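You operate a simulated robot arm through the tools that you are given. There is no shell and no other tool.

You are at the controls of a simulated robot arm. One attempt, no reset.

JOB
Wet the white rag from the rag drawer and wring it out.
Fine: shut the drawer, wet it in the white basin, wring it in the blue press; leave it there with the press plate up. Where these are worked on the way, their far stop is far enough and under half their travel is too little: rag drawer.

It is judged by the outcome, as a careful person would: the job done as asked, and still so three seconds after it is handed in. It fails if anything else is knocked over, pushed out of place, dropped, spilled or broken.

ROBOT AND FRAMES
A 7-joint arm with a three-finger gripper, fixed in place. Base frame: the origin is on the floor under the middle of its stand, x ahead of it, y to its left, z up. Units: cm, degrees, N and s.
It reaches about 134.2 cm from its shoulder. Its first joint turns from -166.0 to 166.0 degrees. Payload 2.69 kg.
The tool frame sits at the grasp point between the pads (the TCP): z along the fingers, y along the line on which they close. The tips reach 3 cm beyond it. The gripper opens to 12.8 cm; its body begins 11.7 cm behind the TCP.
Orientation is that of the tool frame in the base frame, as a unit quaternion [x, y, z, w]. With the fingers straight down and closing along the base's y, the tool's x points along the base's -x, its y along +y and its z along -z.

CONTROLS
- The arm moves only by the tool step_arm. Its argument "deltas" is one flat list of numbers, 6 for each row, row after row: the shift along the base's x, y, z in cm, then the turn, a rotation vector about the base's x, y, z in degrees. In form: [x, y, z, wx, wy, wz, x, y, z, wx, wy, wz, ...]. A call has 1 to 20 rows; each row shifts and turns the commanded pose from where the row before left it. "jaw" is the gripper command, from -1 (shut) to 1 (fully open), values between in proportion, set as the call begins (left out, the last holds). Each row takes 0.2 s and may step no farther than 5 cm and 8.6 degrees from the row before; otherwise, or with a gripper value out of range, the whole call is refused. A pose out of reach is approached as far as the arm can. The call stops where the force on the tool passes 90 N (or 10 N more than at its start, if that is more) or the arm is blocked; 0.2 s more then pass. Each finger travels about 12.7 cm/s and halts on what it meets, pressing with about 40 N; the grip force reading is that of the motor and also rises with nothing between the fingers. The clock runs only during rows and for 0.2 s after the last one: add rows that do not move to give the fingers time. It gives the time, the measured TCP pose, the force on the tool (base axes), the opening and the grip force at its end, in the units of the frame above (readings bear some noise), with the torque about the TCP (base axes, N m) and any sound that the robot's microphone picked up, and new pictures: "views" is both (left out), scene, wrist or none.
- Cameras (640 x 400 px; columns grow to the right, rows downward): "scene" is fixed at [4.88, 49.95, 147.23]; the picture's right is [-0.63, -0.78, 0.00], its down [-0.48, 0.39, -0.79] and it looks along [0.61, -0.50, -0.61] (base axes); focal length 324 px, centre (320, 200). "wrist" rides on the gripper at [5.8, 5.4, -13.1] in the tool frame; the picture's right is [-0.68, 0.74, 0.00], its down [-0.62, -0.57, -0.55] and it looks along [-0.40, -0.37, 0.84] (tool axes); focal length 234 px, centre (320, 200). There is no depth. A picture from a camera that has moved, and an enlarged one, comes with that camera's place and axes in the base frame and with its lens.
- raise_lower(by): moves the trunk up (or, below 0, down) by that many cm; the arm rides with it, the base frame stays. It gives what a move gives, with no picture.
- close_up(camera, box): a new picture of the part [left, top, right, bottom] of that camera's present view, enlarged. It takes no simulated time.
- finish_job(): hands the job in; it is judged then, once.

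Nothing tells you positions but the pictures and the camera data. Unless the task says otherwise, let go and move clear before handing in.

The tools are called after "Emit:" by a JSON object that holds its "op" and its "data". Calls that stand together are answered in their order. step_arm: Moves the arm, as the interface text tells. Its arguments: {"type":"object","properties":{"deltas":{"type":"array","items":{"type":"number"}},"jaw":{"type":"number"},"views":{"type":"string","enum":["both","scene","wrist","none"]}},"required":["deltas"]} The other tools are called the same way: raise_lower (by) moves the trunk up or down; close_up (camera, box) takes an enlarged picture of a part of a camera's view; finish_job () hands the job in.

At the start:

```text
clock: 0.0
tool_pos: [78.24, 8.75, 113.48]
orientation: [0.0, 1.0, -0.001, 0.0]
wrist_force: [0.3, -0.3, -0.6]
ft_torque: [0.02, 0.02, -0.02]
opening: 12.8
finger_force: 0.1
trunk travel left (down, up): [-15.0, 20.0]
```

scene: 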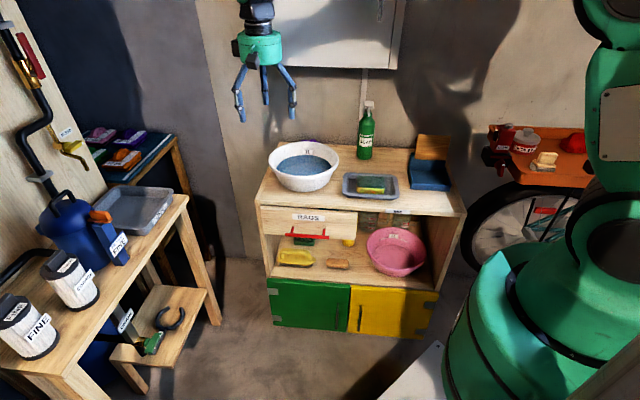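
wrist: 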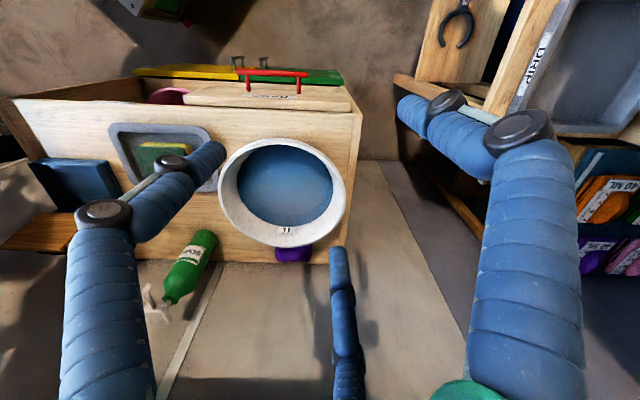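

I see a cabinet ahead with a white basin of water on top, a rag drawer with a red handle at its front, and a blue thing on the right of the cabinet top (possibly the press) plus a side table with a blue container on the left. I'll look closer before moving.

Emit:
{"op": "close_up", "data": {"camera": "scene", "box": [240, 90, 480, 240]}}

Emit:
{"op": "close_up", "data": {"camera": "scene", "box": [0, 180, 240, 380]}}

Emit:
{"op": "close_up", "data": {"camera": "scene", "box": [250, 190, 470, 340]}}

Emit:
{"op": "close_up", "data": {"camera": "wrist", "box": [0, 50, 380, 300]}}

Emit:
{"op": "close_up", "data": {"camera": "scene", "box": [460, 110, 620, 210]}}

```text
2.67 times, centred on (360, 165) of scene
camera zoom: at [4.88, 49.95, 147.23], right [-0.63, -0.78, 0.0], down [-0.48, 0.39, -0.79], along [0.61, -0.5, -0.61], focal length 864 px, centre (213, 293)
```

zoom: 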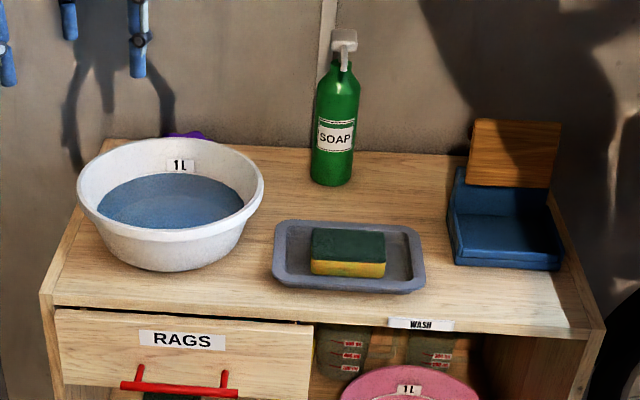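

```text
2.00 times, centred on (120, 280) of scene
camera zoom: at [4.88, 49.95, 147.23], right [-0.63, -0.78, 0.0], down [-0.48, 0.39, -0.79], along [0.61, -0.5, -0.61], focal length 648 px, centre (720, 40)
```

zoom: 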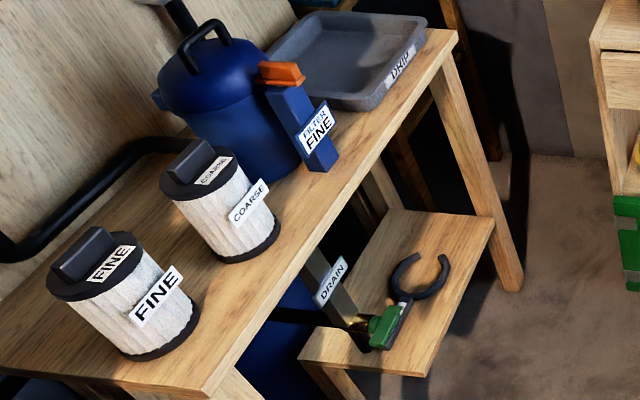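

```text
2.67 times, centred on (360, 265) of scene
camera zoom: at [4.88, 49.95, 147.23], right [-0.63, -0.78, 0.0], down [-0.48, 0.39, -0.79], along [0.61, -0.5, -0.61], focal length 864 px, centre (213, 27)
```

zoom: 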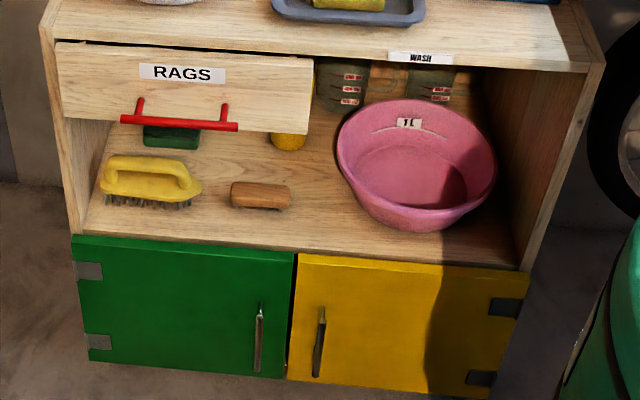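

```text
1.60 times, centred on (190, 175) of wrist
camera zoom: at [72.41, 14.16, 126.67], right [0.68, 0.74, 0.0], down [0.62, -0.57, 0.55], along [0.4, -0.37, -0.84], focal length 375 px, centre (528, 240)
```

zoom: 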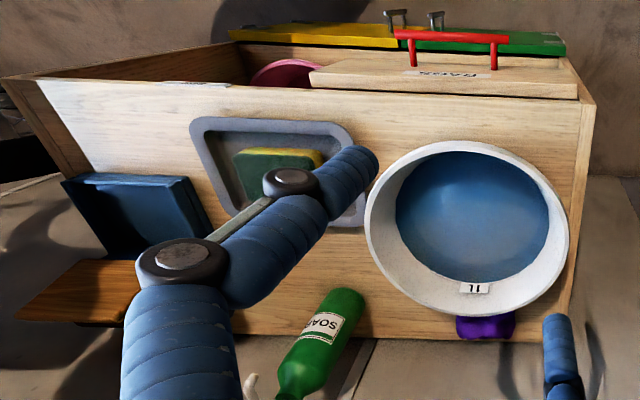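

```text
4.00 times, centred on (540, 160) of scene
camera zoom: at [4.88, 49.95, 147.23], right [-0.63, -0.78, 0.0], down [-0.48, 0.39, -0.79], along [0.61, -0.5, -0.61], focal length 1295 px, centre (-560, 360)
```

zoom: 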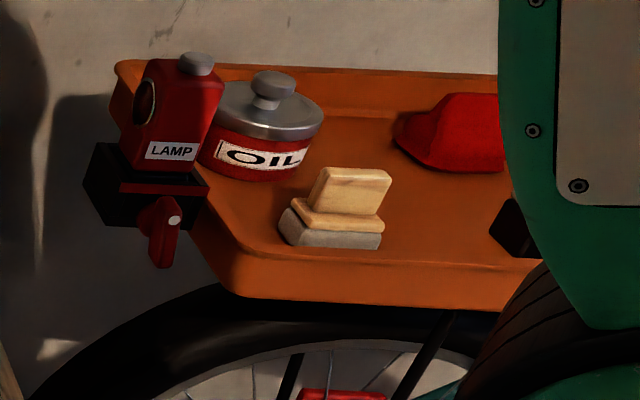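

The cabinet is turned about 45°, with its front facing (-x,+y). I take its top to be at z≈81, the basin centre at about (85,-7), and the red drawer handle at about (69,4,70) with its bar horizontal along (0.7,0.7). The blue press with the wooden plate is at the right rear of the top. I'll first back off and yaw the gripper to line up with the drawer.

Emit:
{"op": "step_arm", "data": {"deltas": [-3, 2, 0, 0, 0, 7.5, -3, 2, 0, 0, 0, 7.5, -3, 2, 0, 0, 0, 7.5, -3, 2, 0, 0, 0, 7.5, -3, 2, 0, 0, 0, 7.5, -3, 2, 0, 0, 0, 7.5], "jaw": 1}}

```text
clock: 1.4
tool_pos: [60.46, 20.77, 113.59]
orientation: [-0.384, 0.923, -0.001, 0.0]
wrist_force: [0.2, 0.2, -0.2]
ft_torque: [0.04, 0.0, -0.01]
opening: 12.8
finger_force: 0.1
trunk travel left (down, up): [-15.0, 20.0]
camera wrist: at [52.39, 20.36, 126.71], right [-0.05, 1.0, 0.0], down [0.84, 0.04, 0.55], along [0.55, 0.02, -0.84], focal length 234 px, centre (320, 200)
```

scene: 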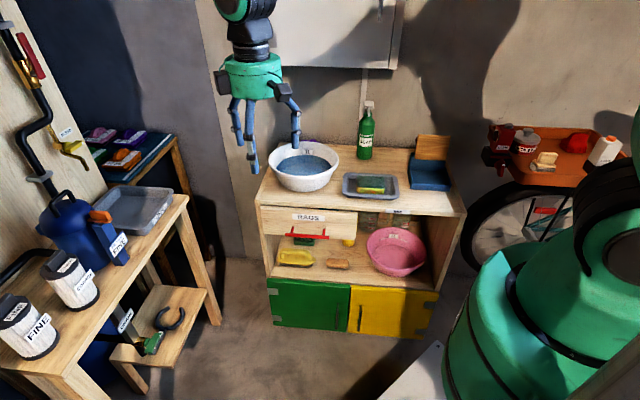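
wrist: 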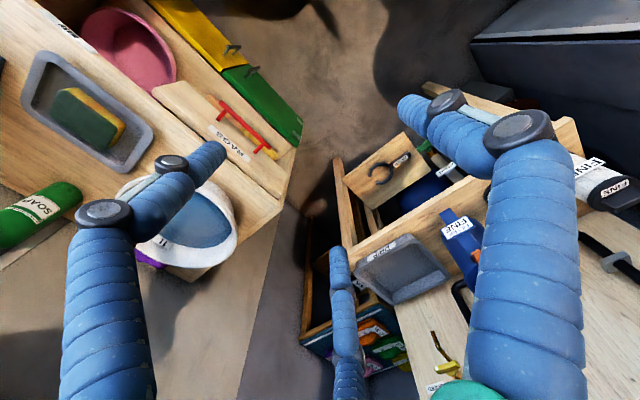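

The yaw went as planned. Now I'll zoom on the handle in both views to pin down its position.

Emit:
{"op": "close_up", "data": {"camera": "wrist", "box": [140, 60, 320, 172]}}

Emit:
{"op": "close_up", "data": {"camera": "scene", "box": [250, 190, 370, 265]}}

Emit:
{"op": "close_up", "data": {"camera": "scene", "box": [390, 120, 470, 200]}}

```text
3.56 times, centred on (230, 116) of wrist
camera zoom: at [52.39, 20.36, 126.71], right [-0.05, 1.0, 0.0], down [0.84, 0.04, 0.55], along [0.55, 0.02, -0.84], focal length 833 px, centre (640, 499)
```

zoom: 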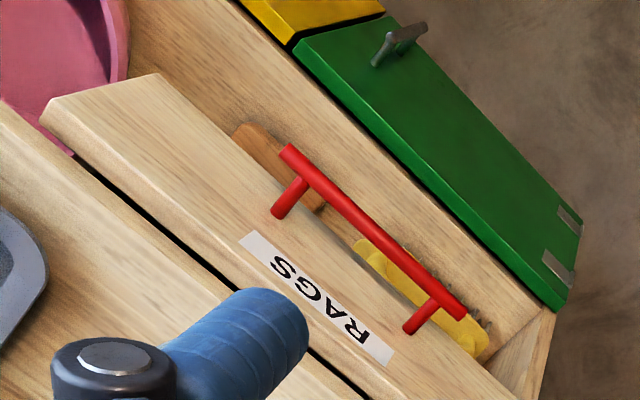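

```text
5.33 times, centred on (310, 228) of scene
camera zoom: at [4.88, 49.95, 147.23], right [-0.63, -0.78, 0.0], down [-0.48, 0.39, -0.79], along [0.61, -0.5, -0.61], focal length 1727 px, centre (373, 53)
```

zoom: 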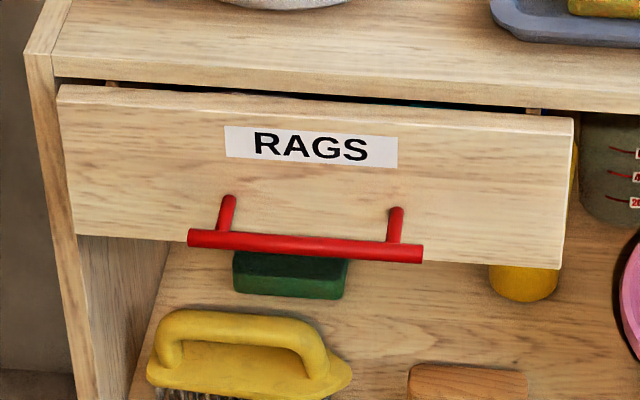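

```text
5.00 times, centred on (430, 160) of scene
camera zoom: at [4.88, 49.95, 147.23], right [-0.63, -0.78, 0.0], down [-0.48, 0.39, -0.79], along [0.61, -0.5, -0.61], focal length 1619 px, centre (-230, 400)
```

zoom: 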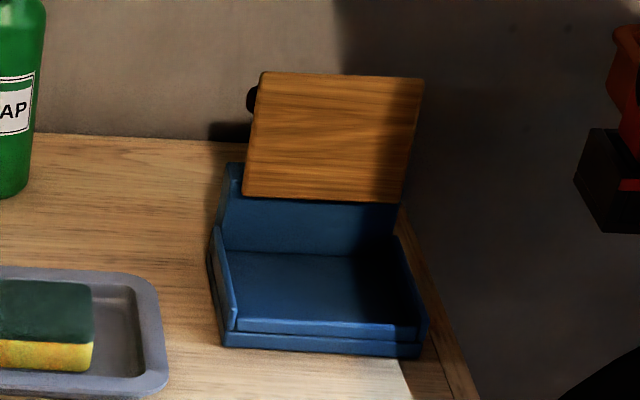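

Handle bar centre comes out at about (68.7, 3.5, 70.5), and the press is a low-walled blue tray with a wooden hinged plate standing up at its back. Next I'll pitch the gripper so it points horizontally at the drawer, coming down while still clear of it.

Emit:
{"op": "step_arm", "data": {"deltas": [-0.4, -0.2, -2.2, -5.303, -5.303, 0, -0.4, -0.2, -2.2, -5.303, -5.303, 0, -0.4, -0.2, -2.2, -5.303, -5.303, 0, -0.4, -0.2, -2.2, -5.303, -5.303, 0, -0.4, -0.2, -2.2, -5.303, -5.303, 0, -0.4, -0.2, -2.2, -5.303, -5.303, 0, -0.4, -0.2, -2.2, -5.303, -5.303, 0, -0.4, -0.2, -2.2, -5.303, -5.303, 0, -0.4, -0.2, -2.2, -5.303, -5.303, 0, -0.4, -0.2, -2.2, -5.303, -5.303, 0, -0.4, -0.2, -2.2, -5.303, -5.303, 0, -0.4, -0.2, -2.2, -5.303, -5.303, 0]}}

```text
clock: 4.0
tool_pos: [55.53, 18.46, 87.04]
orientation: [0.27, -0.652, 0.654, -0.272]
wrist_force: [0.9, -0.3, 2.1]
ft_torque: [0.07, 0.08, -0.05]
opening: 12.81
finger_force: 0.1
trunk travel left (down, up): [-15.0, 20.0]
camera wrist: at [42.09, 23.52, 81.76], right [0.48, 0.48, -0.74], down [0.05, 0.82, 0.57], along [0.88, -0.3, 0.37], focal length 234 px, centre (320, 200)
```

scene: 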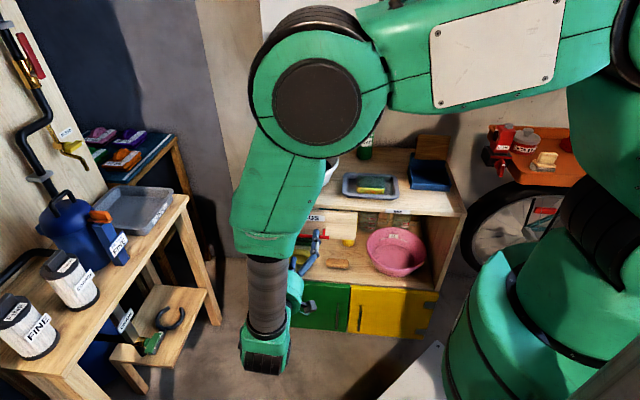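
wrist: 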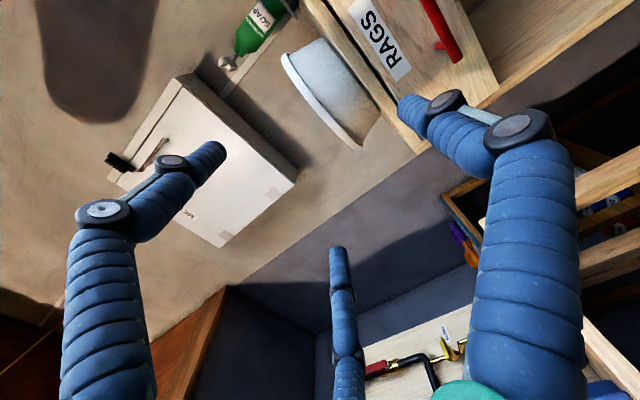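

The gripper is now horizontal and pointing at the drawer front, with the handle just above the view. I'll lower it to the handle's height, about 12 cm in front of the bar, and check.

Emit:
{"op": "step_arm", "data": {"deltas": [1.1, -1.5, -4, 0, 0, 0, 1.1, -1.5, -4, 0, 0, 0, 1.1, -1.5, -4, 0, 0, 0, 1.1, -1.5, -4.4, 0, 0, 0]}}

```text
clock: 5.0
tool_pos: [59.65, 12.17, 70.75]
orientation: [-0.271, 0.653, -0.653, 0.271]
wrist_force: [0.5, 1.0, 0.1]
ft_torque: [0.07, 0.03, -0.04]
opening: 12.8
finger_force: 0.1
trunk travel left (down, up): [-15.0, 20.0]
camera wrist: at [46.28, 17.34, 65.47], right [0.48, 0.48, -0.74], down [0.05, 0.82, 0.57], along [0.88, -0.31, 0.37], focal length 234 px, centre (320, 200)
```

scene: 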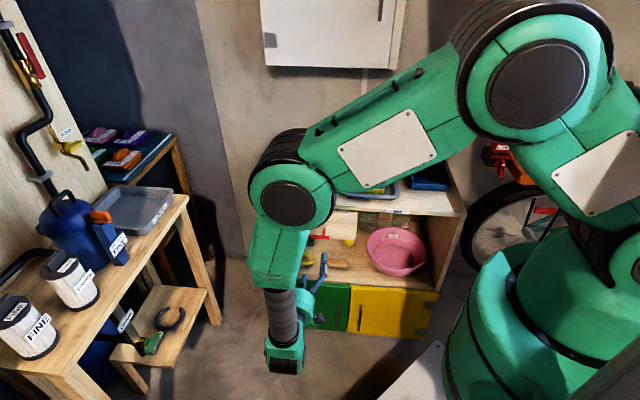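
wrist: 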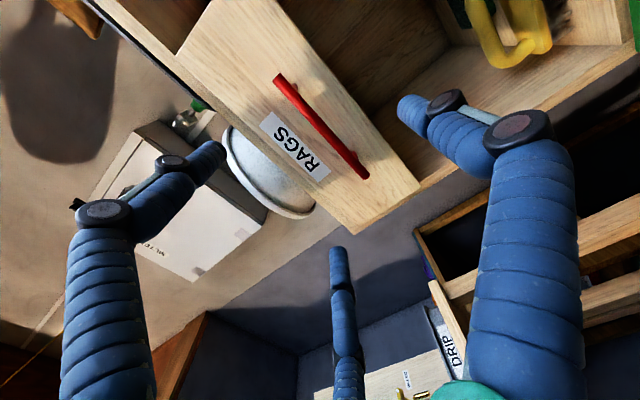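

The bar lies almost on the gripper's axis, about 12–13 cm ahead. I'll move in 9 cm along the approach and check again.

Emit:
{"op": "step_arm", "data": {"deltas": [2.12, -2.12, 0, 0, 0, 0, 2.12, -2.12, 0, 0, 0, 0, 2.12, -2.12, 0, 0, 0, 0]}}

Emit:
{"op": "close_up", "data": {"camera": "wrist", "box": [200, 50, 460, 212]}}

Emit:
{"op": "close_up", "data": {"camera": "scene", "box": [260, 200, 380, 320]}}

```text
clock: 5.8
tool_pos: [66.31, 5.93, 70.79]
orientation: [-0.271, 0.653, -0.653, 0.27]
wrist_force: [-0.1, -0.3, -0.5]
ft_torque: [-0.02, 0.01, -0.01]
opening: 12.77
finger_force: 0.0
trunk travel left (down, up): [-15.0, 20.0]
camera wrist: at [52.91, 11.08, 65.48], right [0.48, 0.48, -0.74], down [0.05, 0.82, 0.57], along [0.88, -0.3, 0.37], focal length 234 px, centre (320, 200)
```

scene: 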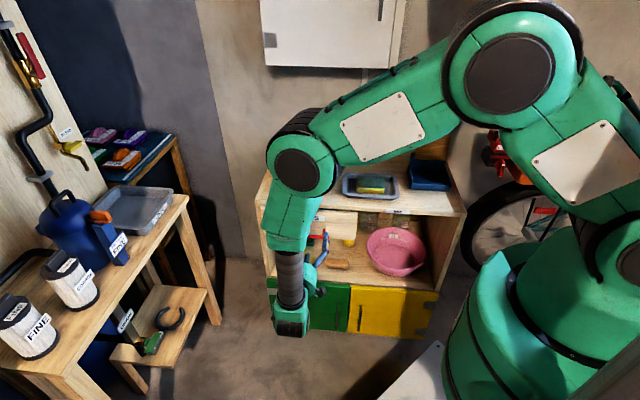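
wrist: 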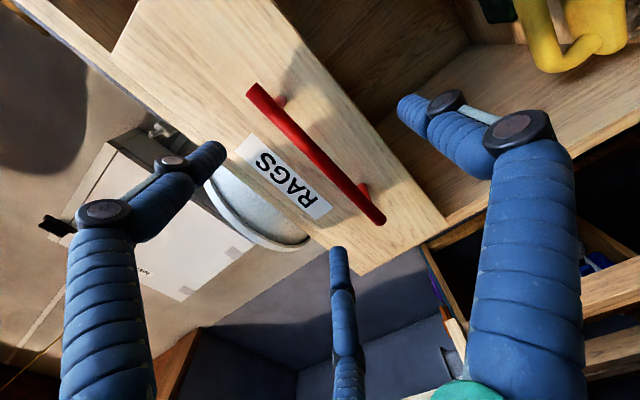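

```text
2.46 times, centred on (330, 131) of wrist
camera zoom: at [52.91, 11.08, 65.48], right [0.48, 0.48, -0.74], down [0.05, 0.82, 0.57], along [0.88, -0.3, 0.37], focal length 576 px, centre (295, 370)
```

zoom: 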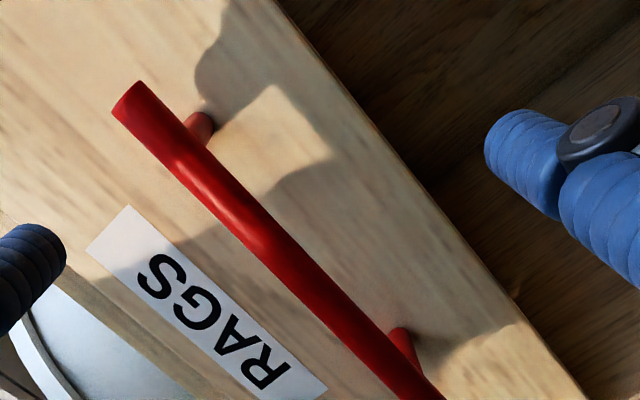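

```text
3.33 times, centred on (320, 260) of scene
camera zoom: at [4.88, 49.95, 147.23], right [-0.63, -0.78, 0.0], down [-0.48, 0.39, -0.79], along [0.61, -0.5, -0.61], focal length 1080 px, centre (320, 0)
```

zoom: 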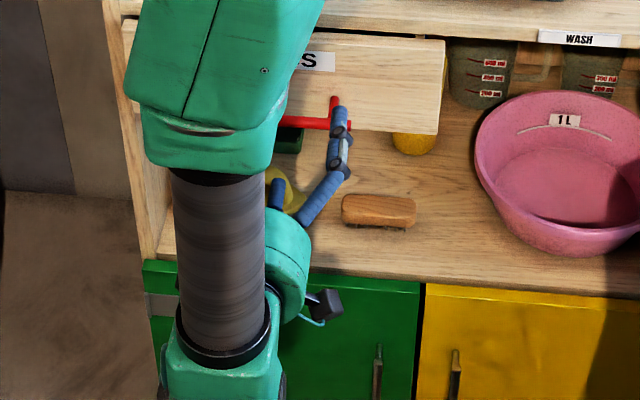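

Using the bar's two ends, I place the bar centre 3.9 cm ahead of the TCP and 0.5 cm below it. I'll move in 3.5 cm, down 0.4, then close on the bar.

Emit:
{"op": "step_arm", "data": {"deltas": [1.24, -1.24, -0.2, 0, 0, 0, 1.24, -1.24, -0.2, 0, 0, 0]}}

Emit:
{"op": "step_arm", "data": {"deltas": [0, 0, 0, 0, 0, 0, 0, 0, 0, 0, 0, 0, 0, 0, 0, 0, 0, 0, 0, 0, 0, 0, 0, 0], "jaw": -1}}

```text
clock: 6.4
tool_pos: [68.74, 3.4, 70.3]
orientation: [-0.271, 0.653, -0.653, 0.27]
wrist_force: [0.7, 0.1, 0.7]
ft_torque: [0.0, 0.0, -0.04]
opening: 12.78
finger_force: 0.0
trunk travel left (down, up): [-15.0, 20.0]
camera wrist: at [55.37, 8.55, 65.05], right [0.48, 0.48, -0.74], down [0.05, 0.82, 0.57], along [0.88, -0.3, 0.37], focal length 234 px, centre (320, 200)
```

scene: 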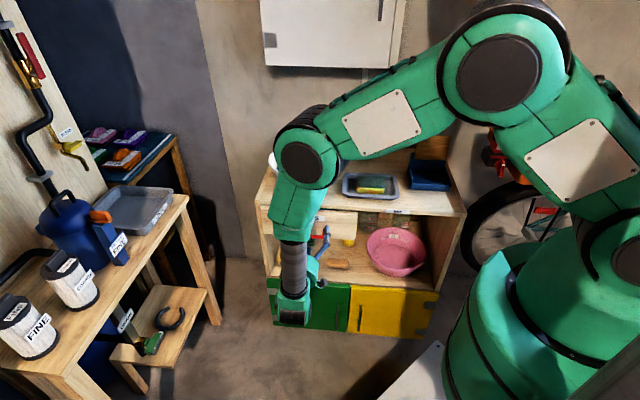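
wrist: 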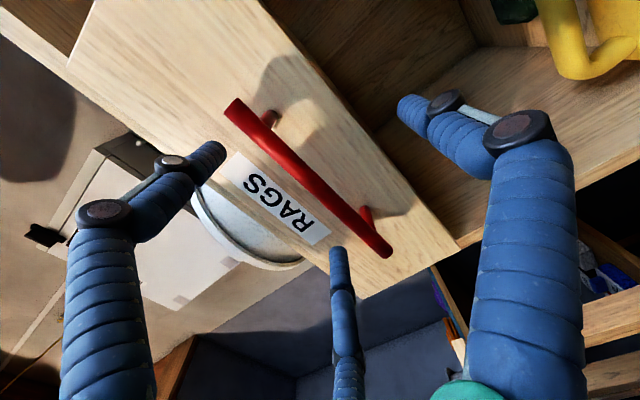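

```text
clock: 7.4
tool_pos: [68.76, 3.45, 70.72]
orientation: [0.269, -0.653, 0.654, -0.272]
wrist_force: [-9.8, -12.8, 56.5]
ft_torque: [-0.35, 0.2, -0.86]
opening: 1.91
finger_force: 44.3
trunk travel left (down, up): [-15.0, 20.0]
camera wrist: at [55.39, 8.56, 65.37], right [0.48, 0.48, -0.73], down [0.05, 0.82, 0.57], along [0.87, -0.31, 0.38], focal length 234 px, centre (320, 200)
```

scene: 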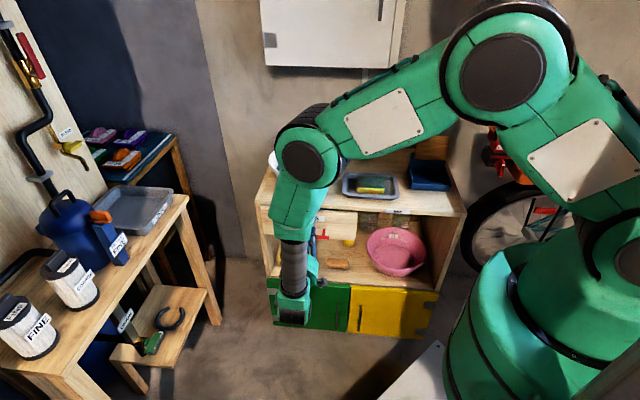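
wrist: 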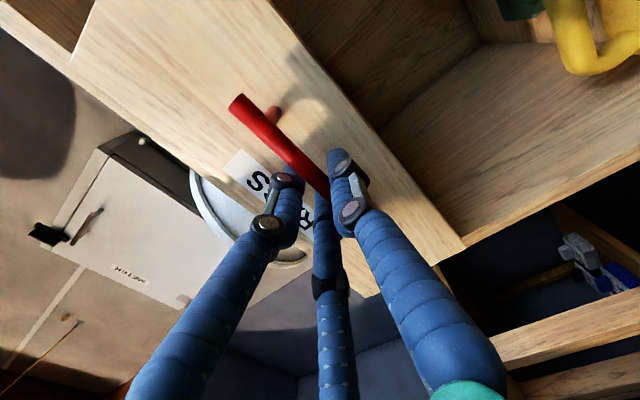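

The fingers are on the bar (opening 1.9 cm), with some vertical load because the grip centred slightly off. I'll ease up a bit to relieve it.

Emit:
{"op": "step_arm", "data": {"deltas": [0, 0, 0.4, 0, 0, 0, 0, 0, 0, 0, 0, 0], "views": "none"}}

```text
clock: 8.0
tool_pos: [68.64, 3.5, 70.82]
orientation: [-0.271, 0.654, -0.653, 0.27]
wrist_force: [-2.0, -8.8, 21.3]
ft_torque: [0.02, -0.04, -0.07]
opening: 1.87
finger_force: 44.4
trunk travel left (down, up): [-15.0, 20.0]
```

Emit:
{"op": "step_arm", "data": {"deltas": [0, 0, 0.2, 0, 0, 0, -0.7, 0.7, 0, 0, 0, 0, -1.06, 1.06, 0, 0, 0, 0, -1.06, 1.06, 0, 0, 0, 0, -1.06, 1.06, 0, 0, 0, 0]}}

```text
clock: 9.2
tool_pos: [64.77, 7.42, 70.8]
orientation: [-0.274, 0.654, -0.652, 0.27]
wrist_force: [0.8, 0.8, -19.7]
ft_torque: [0.03, -0.03, 0.14]
opening: 1.89
finger_force: 44.3
trunk travel left (down, up): [-15.0, 20.0]
camera wrist: at [51.37, 12.51, 65.52], right [0.47, 0.48, -0.74], down [0.05, 0.82, 0.57], along [0.88, -0.3, 0.37], focal length 234 px, centre (320, 200)
```

scene: 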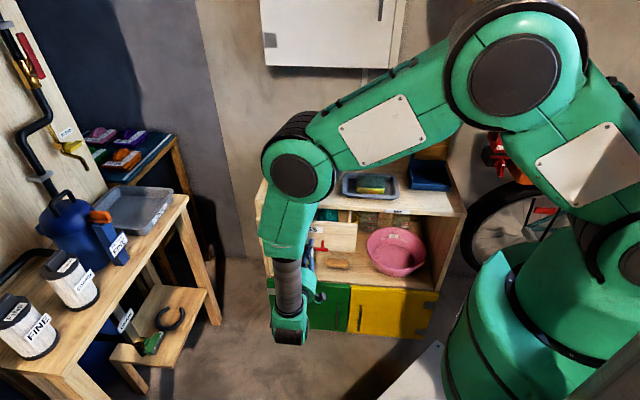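
wrist: 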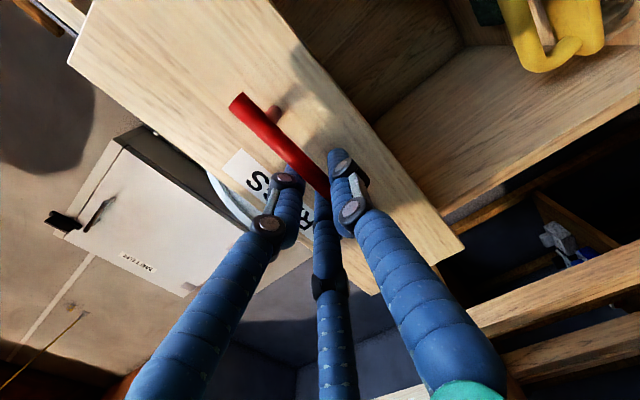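

The drawer is coming with the hand, about 5.5 cm so far. I'll keep pulling, in small steps.

Emit:
{"op": "step_arm", "data": {"deltas": [-1.06, 1.06, -0.1, 0, 0, 0, -1.06, 1.06, 0, 0, 0, 0, -1.06, 1.06, 0, 0, 0, 0, -1.06, 1.06, 0, 0, 0, 0, -1.06, 1.06, 0, 0, 0, 0]}}

```text
clock: 10.4
tool_pos: [59.43, 12.76, 70.71]
orientation: [-0.271, 0.654, -0.653, 0.27]
wrist_force: [-6.3, -4.5, -24.1]
ft_torque: [0.02, -0.03, -0.28]
opening: 1.89
finger_force: 44.0
trunk travel left (down, up): [-15.0, 20.0]
camera wrist: at [46.0, 17.88, 65.51], right [0.48, 0.48, -0.74], down [0.05, 0.82, 0.57], along [0.88, -0.3, 0.37], focal length 234 px, centre (320, 200)
```

scene: 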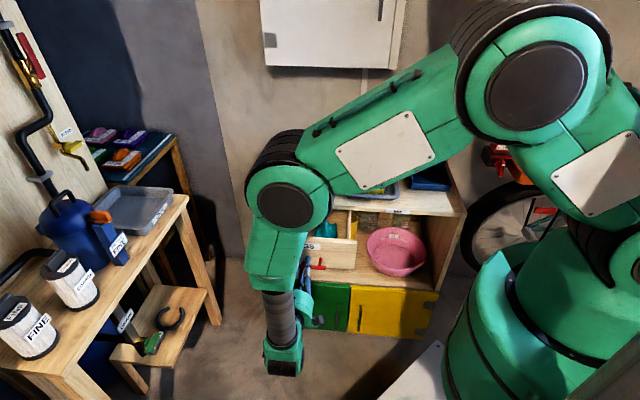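
wrist: 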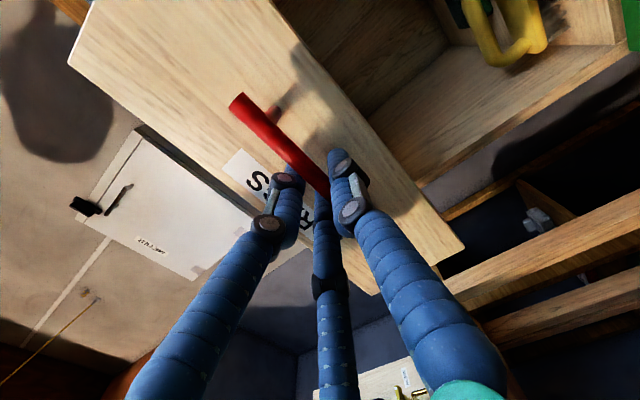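

About 13 cm open now, still moving freely. I'll continue.

Emit:
{"op": "step_arm", "data": {"deltas": [-0.9, 0.9, -0.15, 0, 0, 0, -0.9, 0.9, 0, 0, 0, 0, -0.9, 0.9, 0, 0, 0, 0, -0.9, 0.9, 0, 0, 0, 0], "views": "none"}}

Emit:
{"op": "step_arm", "data": {"deltas": [-0.7, 0.7, -0.05, 0, 0, 0, -0.7, 0.7, 0, 0, 0, 0, -0.7, 0.7, 0, 0, 0, 0]}}

```text
clock: 11.4
tool_pos: [55.92, 16.45, 70.8]
orientation: [0.272, -0.653, 0.653, -0.271]
wrist_force: [-13.4, -11.7, 7.3]
ft_torque: [-0.16, 0.01, -0.71]
opening: 1.9
finger_force: 44.2
trunk travel left (down, up): [-15.0, 20.0]
```

```text
clock: 12.2
tool_pos: [53.72, 18.39, 70.75]
orientation: [0.27, -0.653, 0.653, -0.271]
wrist_force: [-13.1, -11.5, 39.2]
ft_torque: [-0.29, 0.12, -0.31]
opening: 1.88
finger_force: 43.7
trunk travel left (down, up): [-15.0, 20.0]
camera wrist: at [40.33, 23.58, 65.42], right [0.48, 0.48, -0.74], down [0.05, 0.82, 0.57], along [0.88, -0.31, 0.37], focal length 234 px, centre (320, 200)
```

scene: 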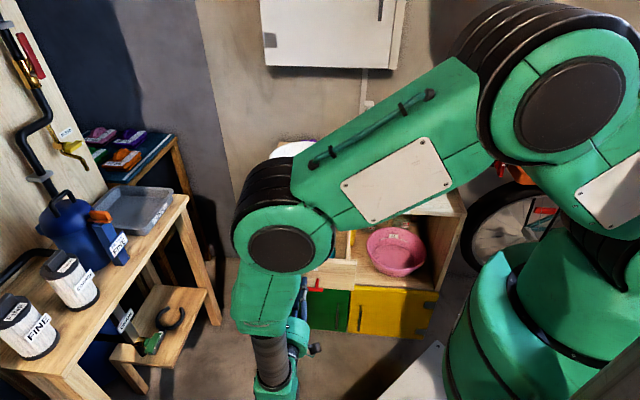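
wrist: 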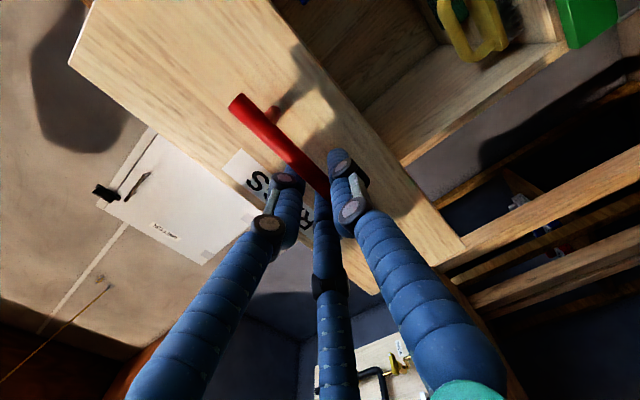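

The drawer is about 21 cm out. I'll pull a little more, easing the vertical load, to see whether the stop is reached.

Emit:
{"op": "step_arm", "data": {"deltas": [-0.5, 0.5, 0.25, 0, 0, 0, -0.5, 0.5, 0, 0, 0, 0, -0.5, 0.5, 0, 0, 0, 0, -0.5, 0.5, 0, 0, 0, 0], "views": "scene"}}

```text
clock: 13.2
tool_pos: [51.81, 20.36, 70.67]
orientation: [-0.271, 0.654, -0.653, 0.27]
wrist_force: [-5.4, -2.1, -17.6]
ft_torque: [0.01, -0.04, 0.17]
opening: 1.89
finger_force: 43.8
trunk travel left (down, up): [-15.0, 20.0]
```

scene: 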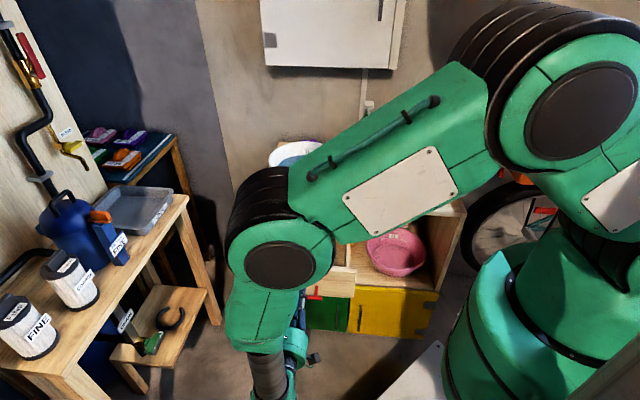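

About 24 cm out with no high force. That should be plenty, so I'll release the handle and back straight away.

Emit:
{"op": "step_arm", "data": {"deltas": [0, 0, -0.1, 0, 0, 0, 0, 0, 0, 0, 0, 0, 0, 0, 0, 0, 0, 0, 0, 0, 0, 0, 0, 0], "jaw": 1, "views": "none"}}

Emit:
{"op": "step_arm", "data": {"deltas": [-1.5, 1.5, 0, 0, 0, 0, -1.5, 1.5, 0, 0, 0, 0, -1.5, 1.5, 0, 0, 0, 0, -1.5, 1.5, 0, 0, 0, 0]}}

```text
clock: 14.2
tool_pos: [51.76, 20.27, 70.79]
orientation: [-0.271, 0.654, -0.653, 0.27]
wrist_force: [0.5, 0.2, 0.2]
ft_torque: [0.0, 0.0, -0.02]
opening: 12.78
finger_force: 0.0
trunk travel left (down, up): [-15.0, 20.0]
```

```text
clock: 15.2
tool_pos: [45.7, 26.32, 70.79]
orientation: [-0.271, 0.653, -0.653, 0.271]
wrist_force: [0.7, 0.8, -0.1]
ft_torque: [-0.01, -0.04, 0.01]
opening: 12.8
finger_force: 0.2
trunk travel left (down, up): [-15.0, 20.0]
camera wrist: at [32.41, 31.47, 65.55], right [0.48, 0.48, -0.74], down [0.05, 0.82, 0.57], along [0.88, -0.31, 0.37], focal length 234 px, centre (320, 200)
```

scene: 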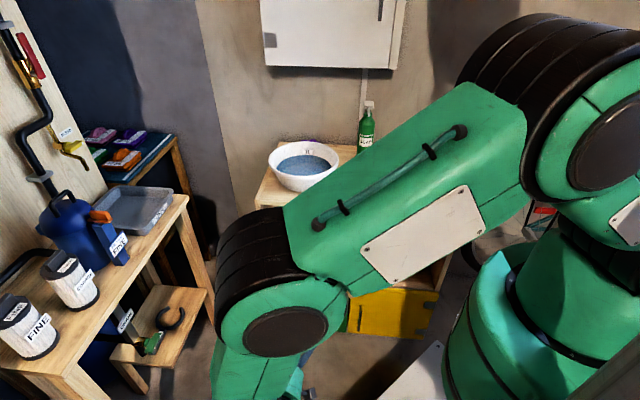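
wrist: 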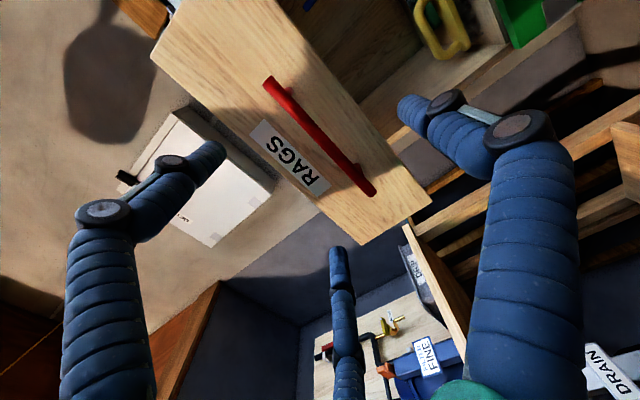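

Released cleanly. Now I'll rise and pitch the hand back to fingers-down, so the wrist camera can look into the open drawer.

Emit:
{"op": "step_arm", "data": {"deltas": [0, 0, 4, 0, 0, 0, 0, 0, 4, 0, 0, 0, 0, 0, 3, 5.303, 5.303, 0, 0, 0, 3, 5.303, 5.303, 0, 0, 0, 3, 5.303, 5.303, 0, 0, 0, 3, 5.303, 5.303, 0, 0, 0, 3, 5.303, 5.303, 0, -0.5, -2, 2, 5.303, 5.303, 0, -0.5, -2, 2, 5.303, 5.303, 0, -0.5, -2, 2, 5.303, 5.303, 0, -0.5, -2, 2, 5.303, 5.303, 0, -0.5, -2, 2, 5.303, 5.303, 0, -0.5, -2, 2, 5.303, 5.303, 0, -0.5, -2, 0, 5.303, 5.303, 0]}}

```text
clock: 18.2
tool_pos: [42.2, 12.25, 105.66]
orientation: [-0.383, 0.924, 0.001, 0.0]
wrist_force: [-0.1, -0.4, 0.5]
ft_torque: [0.0, -0.05, -0.01]
opening: 12.8
finger_force: 0.2
trunk travel left (down, up): [-15.0, 20.0]
camera wrist: at [34.35, 11.95, 118.96], right [-0.04, 1.0, 0.0], down [0.84, 0.03, 0.55], along [0.55, 0.02, -0.84], focal length 234 px, centre (320, 200)
```

scene: 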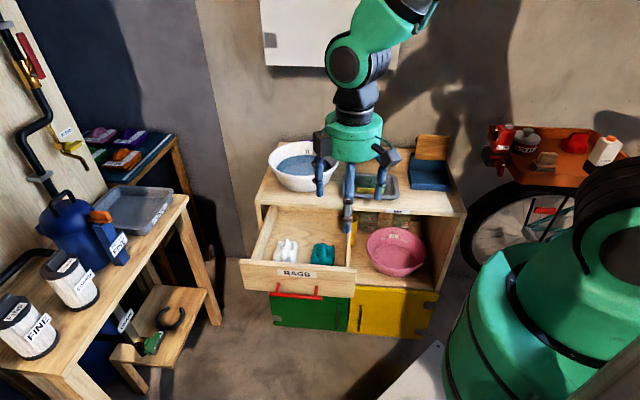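
wrist: 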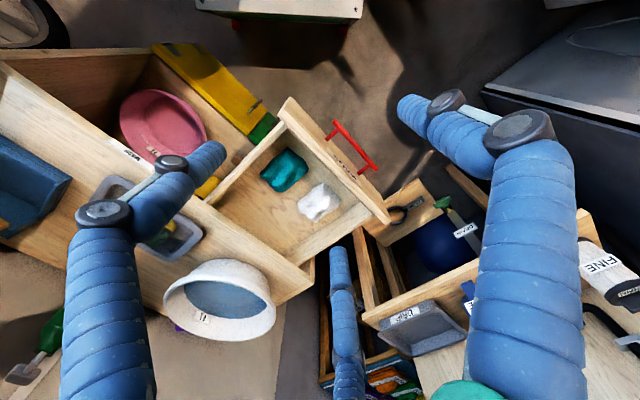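

The drawer is open and holds two rags: a white one on the left and a teal one on the right. I'll zoom in on the white rag in both views.

Emit:
{"op": "close_up", "data": {"camera": "scene", "box": [235, 200, 365, 300]}}

Emit:
{"op": "close_up", "data": {"camera": "wrist", "box": [200, 100, 400, 270]}}

```text
4.00 times, centred on (300, 250) of scene
camera zoom: at [4.88, 49.95, 147.23], right [-0.63, -0.78, 0.0], down [-0.48, 0.39, -0.79], along [0.61, -0.5, -0.61], focal length 1295 px, centre (400, 0)
```

zoom: 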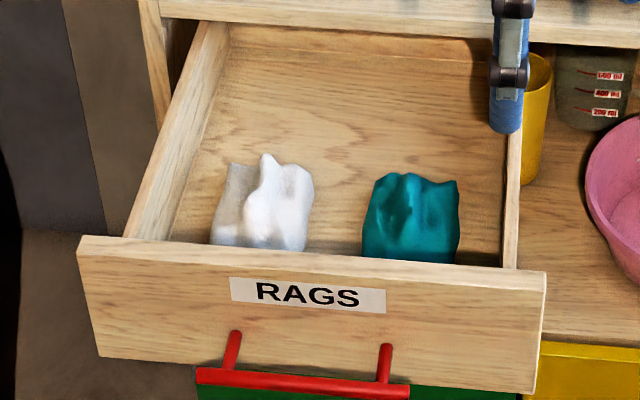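

```text
2.35 times, centred on (300, 185) of wrist
camera zoom: at [34.35, 11.95, 118.96], right [-0.04, 1.0, 0.0], down [0.84, 0.03, 0.55], along [0.55, 0.02, -0.84], focal length 551 px, centre (367, 235)
```

zoom: 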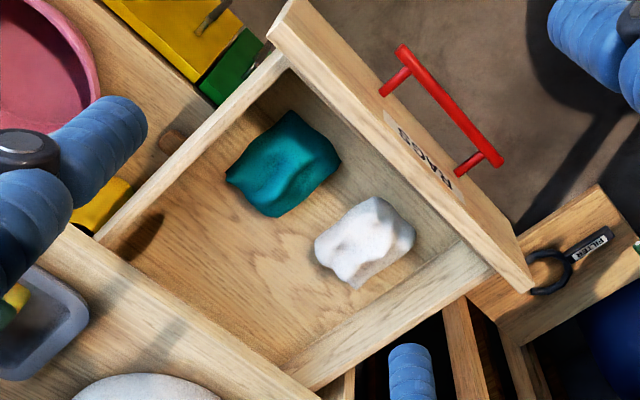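

The white rag is centred at about (68, 13, 69), roughly 8 cm across, with about 3 cm to the drawer's left wall and 4 cm to the teal rag. I'll yaw so the single finger (thumb) points toward the teal side and the pair sits along the left wall. The fingers stay partly open and high while I move over the rag.

Emit:
{"op": "step_arm", "data": {"deltas": [2.3, 0, 0, 0, 0, 8.2, 2.3, 0, 0, 0, 0, 8.2, 2.3, 0, 0, 0, 0, 8.2, 2.3, 0, 0, 0, 0, 8.2, 2.3, 0, 0, 0, 0, 8.2, 2.3, 0, 0, 0, 0, 8.2, 2.3, 0, 0, 0, 0, 8.2, 2.3, 0, -1, 0, 0, 8.2, 2.3, 0.2, -1, 0, 0, 8.2, 2.3, 0.2, -1, 0, 0, 8.2, 2.5, 0.2, -1, 0, 0, 8.0], "jaw": 0.6}}

```text
clock: 20.6
tool_pos: [67.52, 12.99, 101.7]
orientation: [0.925, -0.381, 0.001, 0.0]
wrist_force: [-1.2, -0.6, -0.1]
ft_torque: [-0.04, -0.05, -0.01]
opening: 10.23
finger_force: 0.0
trunk travel left (down, up): [-15.0, 20.0]
camera wrist: at [67.91, 5.14, 114.84], right [-1.0, -0.05, 0.0], down [-0.04, 0.84, 0.55], along [-0.02, 0.55, -0.84], focal length 234 px, centre (320, 200)
```

scene: 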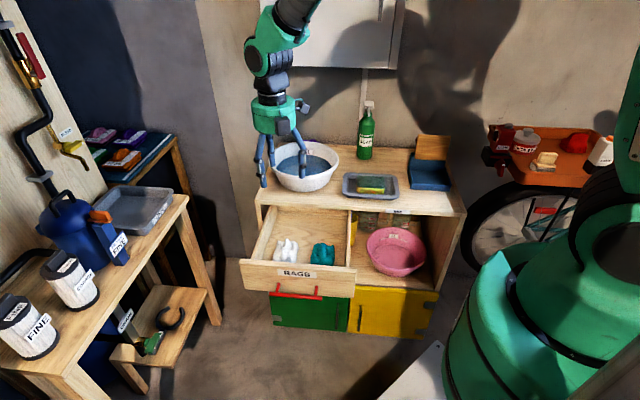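
wrist: 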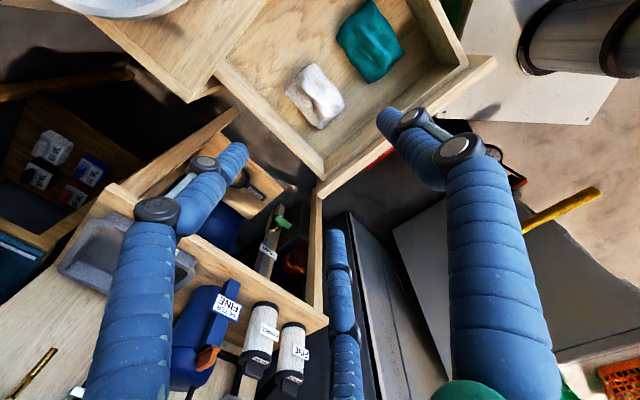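

The yaw worked and the rag is just below the hand. I'll zoom to check the clearances around the rag.

Emit:
{"op": "close_up", "data": {"camera": "wrist", "box": [210, 0, 450, 200]}}

```text
2.00 times, centred on (330, 100) of wrist
camera zoom: at [67.91, 5.14, 114.84], right [-1.0, -0.05, 0.0], down [-0.04, 0.84, 0.55], along [-0.02, 0.55, -0.84], focal length 468 px, centre (300, 400)
```

zoom: 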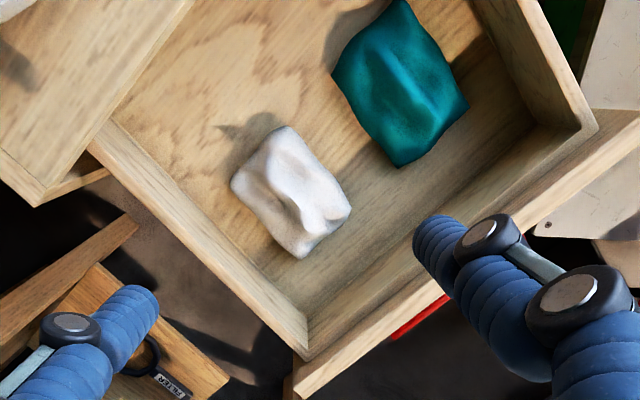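

The rag measures about 6.4 × 9.2 cm and is aligned with the drawer. There is about 4 cm to the left wall and about 5 cm to the teal rag, so a 10.9 cm opening with the thumb in the gap fits. I'll descend to just above it.

Emit:
{"op": "step_arm", "data": {"deltas": [0.8, 0.3, -3.5, 0, 0, 0, 0.7, 0.2, -3.7, 0, 0, 0, 0, 0, -3.7, 0, 0, 0, 0, 0, -3.7, 0, 0, 0, 0, 0, -3.7, 0, 0, 0, 0, 0, -3.7, 0, 0, 0, 0, 0, -2.5, 0, 0, 0], "jaw": 0.7}}

Emit:
{"op": "close_up", "data": {"camera": "wrist", "box": [160, 30, 480, 230]}}

Emit:
{"op": "close_up", "data": {"camera": "scene", "box": [215, 130, 375, 300]}}

```text
clock: 22.2
tool_pos: [69.34, 13.38, 77.31]
orientation: [0.924, -0.383, -0.001, 0.0]
wrist_force: [-1.1, -0.3, 0.4]
ft_torque: [-0.03, 0.03, 0.01]
opening: 10.88
finger_force: 0.1
trunk travel left (down, up): [-15.0, 20.0]
camera wrist: at [69.73, 5.42, 90.47], right [-1.0, -0.04, 0.0], down [-0.04, 0.84, 0.55], along [-0.02, 0.55, -0.84], focal length 234 px, centre (320, 200)
```

scene: 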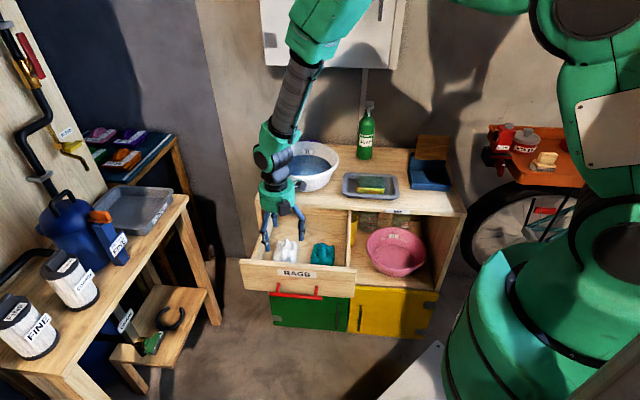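
wrist: 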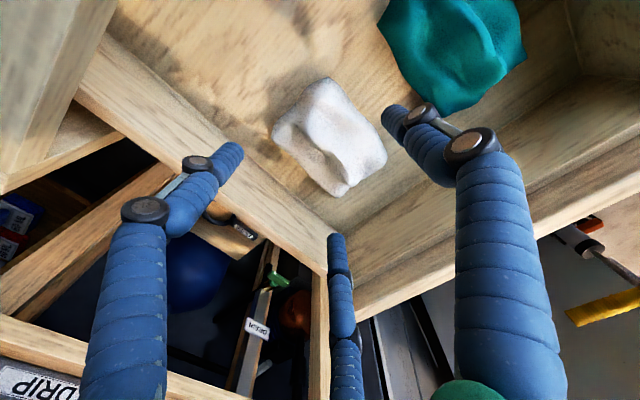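

```text
2.00 times, centred on (320, 130) of wrist
camera zoom: at [69.73, 5.42, 90.47], right [-1.0, -0.04, 0.0], down [-0.04, 0.84, 0.55], along [-0.02, 0.55, -0.84], focal length 468 px, centre (320, 340)
```

zoom: 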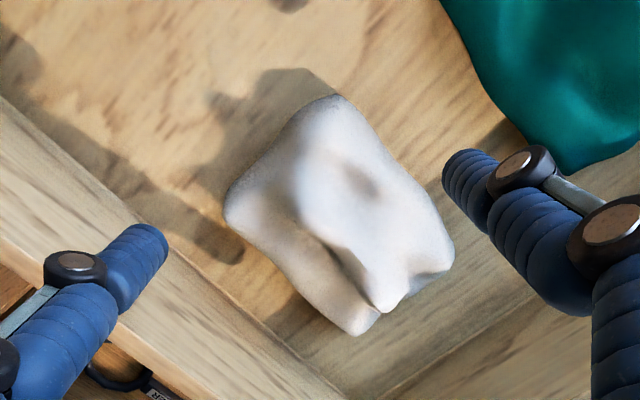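

```text
2.35 times, centred on (295, 215) of scene
camera zoom: at [4.88, 49.95, 147.23], right [-0.63, -0.78, 0.0], down [-0.48, 0.39, -0.79], along [0.61, -0.5, -0.61], focal length 762 px, centre (379, 165)
```

zoom: 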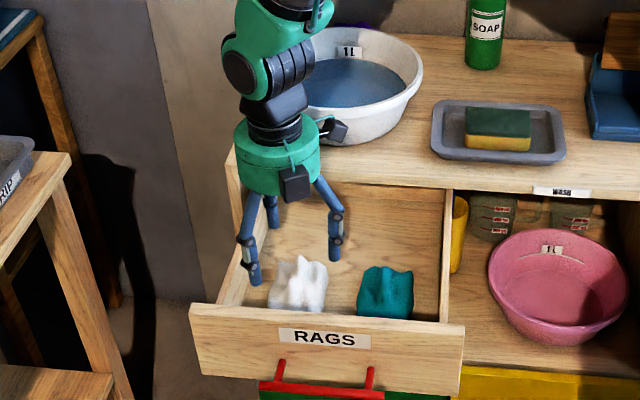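

The rag centre reads (68.4, 13.0) and the fingers should straddle it with about half a centimetre to spare all round. I'll shift 0.3 cm toward the drawer front and go down gently.

Emit:
{"op": "step_arm", "data": {"deltas": [-0.25, 0.25, -2, 0, 0, 0, 0, 0, -1.5, 0, 0, 0, 0, 0, -0.7, 0, 0, 0]}}

Emit:
{"op": "close_up", "data": {"camera": "wrist", "box": [160, 80, 480, 280]}}

```text
clock: 23.0
tool_pos: [69.03, 13.78, 73.18]
orientation: [0.924, -0.382, 0.0, 0.001]
wrist_force: [-0.6, 0.3, -0.4]
ft_torque: [0.0, 0.05, 0.0]
opening: 10.86
finger_force: 0.1
trunk travel left (down, up): [-15.0, 20.0]
camera wrist: at [69.31, 5.81, 86.32], right [-1.0, -0.04, 0.0], down [-0.04, 0.84, 0.55], along [-0.02, 0.55, -0.84], focal length 234 px, centre (320, 200)
```

scene: 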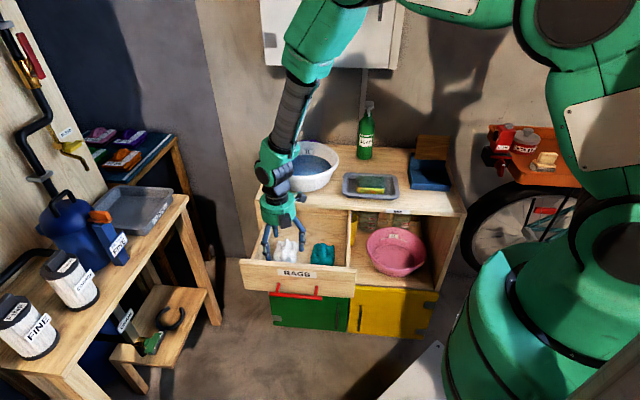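
wrist: 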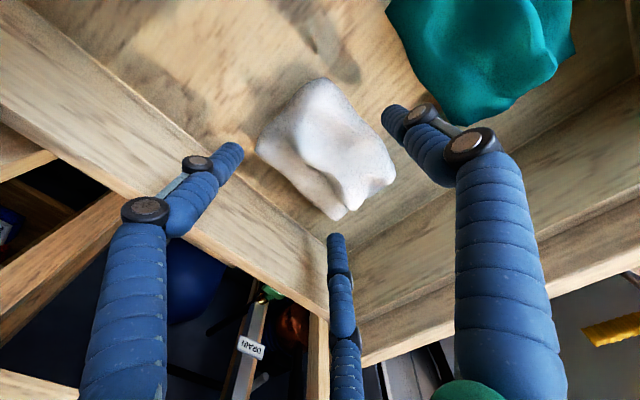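

```text
2.00 times, centred on (320, 180) of wrist
camera zoom: at [69.31, 5.81, 86.32], right [-1.0, -0.04, 0.0], down [-0.04, 0.84, 0.55], along [-0.02, 0.55, -0.84], focal length 468 px, centre (320, 240)
```

zoom: 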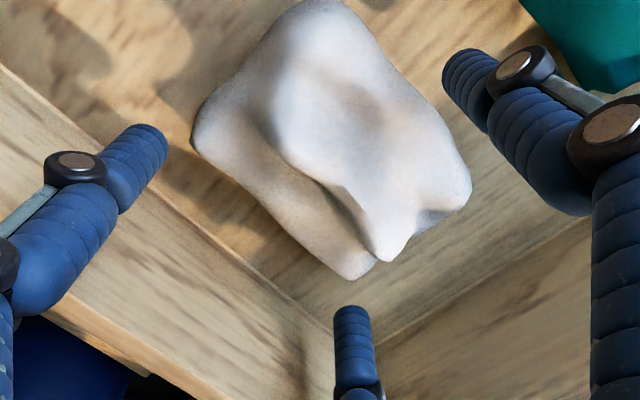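

The fingers straddle the rag with clear gaps. I'll go the last bit down in small steps, watching the force.

Emit:
{"op": "step_arm", "data": {"deltas": [0, 0, -0.5, 0, 0, 0, 0, 0, -0.5, 0, 0, 0, 0, 0, -0.4, 0, 0, 0], "views": "wrist"}}

```text
clock: 23.8
tool_pos: [69.03, 13.66, 71.8]
orientation: [0.924, -0.383, -0.001, 0.0]
wrist_force: [-0.3, 0.7, 2.5]
ft_torque: [0.08, -0.05, 0.05]
opening: 10.93
finger_force: 0.1
trunk travel left (down, up): [-15.0, 20.0]
camera wrist: at [69.25, 5.82, 84.92], right [-1.0, -0.04, 0.0], down [-0.04, 0.84, 0.55], along [-0.02, 0.55, -0.84], focal length 234 px, centre (320, 200)
```

wrist: 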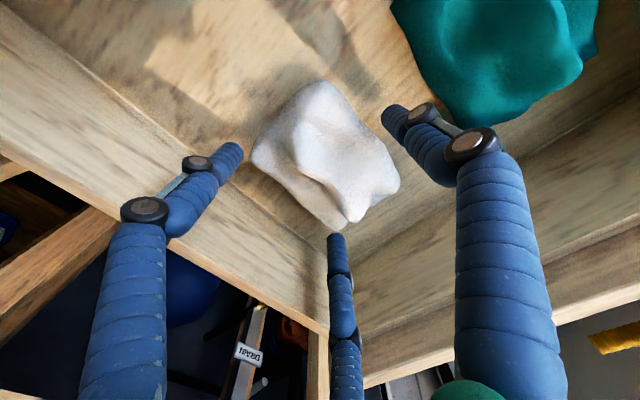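

Emit:
{"op": "step_arm", "data": {"deltas": [0, 0, -0.4, 0, 0, 0, 0, 0, 0, 0, 0, 0], "views": "none"}}

```text
clock: 24.4
tool_pos: [68.99, 13.78, 71.39]
orientation: [0.924, -0.383, 0.0, 0.001]
wrist_force: [-1.6, 1.1, 10.2]
ft_torque: [0.27, -0.11, -0.14]
opening: 11.63
finger_force: 4.5
trunk travel left (down, up): [-15.0, 20.0]
```

The tips just touched the drawer floor (10 N), so the floor is at z≈68.4. I'll lift 0.5 cm and close on the rag.

Emit:
{"op": "step_arm", "data": {"deltas": [0, 0, 0.6, 0, 0, 0, 0, 0, 0, 0, 0, 0], "views": "none"}}

Emit:
{"op": "step_arm", "data": {"deltas": [0, 0, 0, 0, 0, 0, 0, 0, 0, 0, 0, 0, 0, 0, 0, 0, 0, 0, 0, 0, 0, 0, 0, 0, 0, 0, 0, 0, 0, 0], "jaw": -1}}

```text
clock: 25.0
tool_pos: [69.1, 13.69, 71.9]
orientation: [0.924, -0.383, 0.0, 0.0]
wrist_force: [0.4, -0.5, 0.6]
ft_torque: [-0.01, -0.02, 0.0]
opening: 10.88
finger_force: 0.0
trunk travel left (down, up): [-15.0, 20.0]
```

```text
clock: 26.2
tool_pos: [69.19, 13.77, 72.06]
orientation: [0.924, -0.383, 0.001, -0.002]
wrist_force: [6.8, 5.2, 41.5]
ft_torque: [-0.11, 0.52, -0.17]
opening: 9.36
finger_force: 40.0
trunk travel left (down, up): [-15.0, 20.0]
camera wrist: at [69.47, 5.84, 85.26], right [-1.0, -0.04, 0.0], down [-0.04, 0.83, 0.55], along [-0.02, 0.55, -0.84], focal length 234 px, centre (320, 200)
```

scene: 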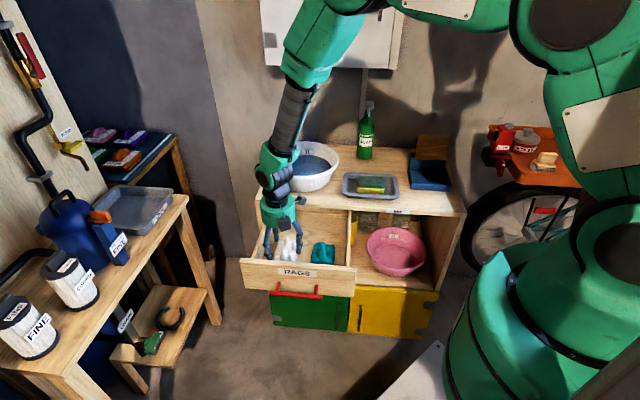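
wrist: 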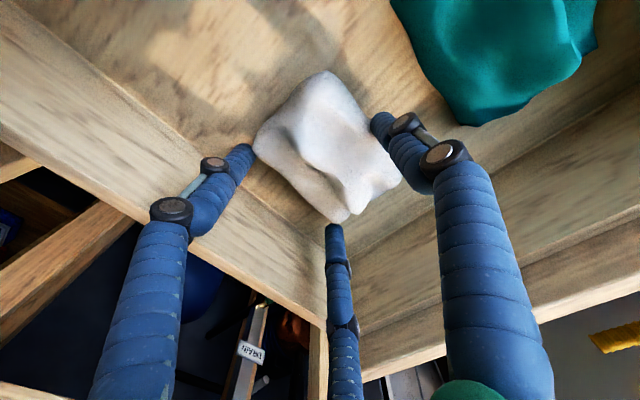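

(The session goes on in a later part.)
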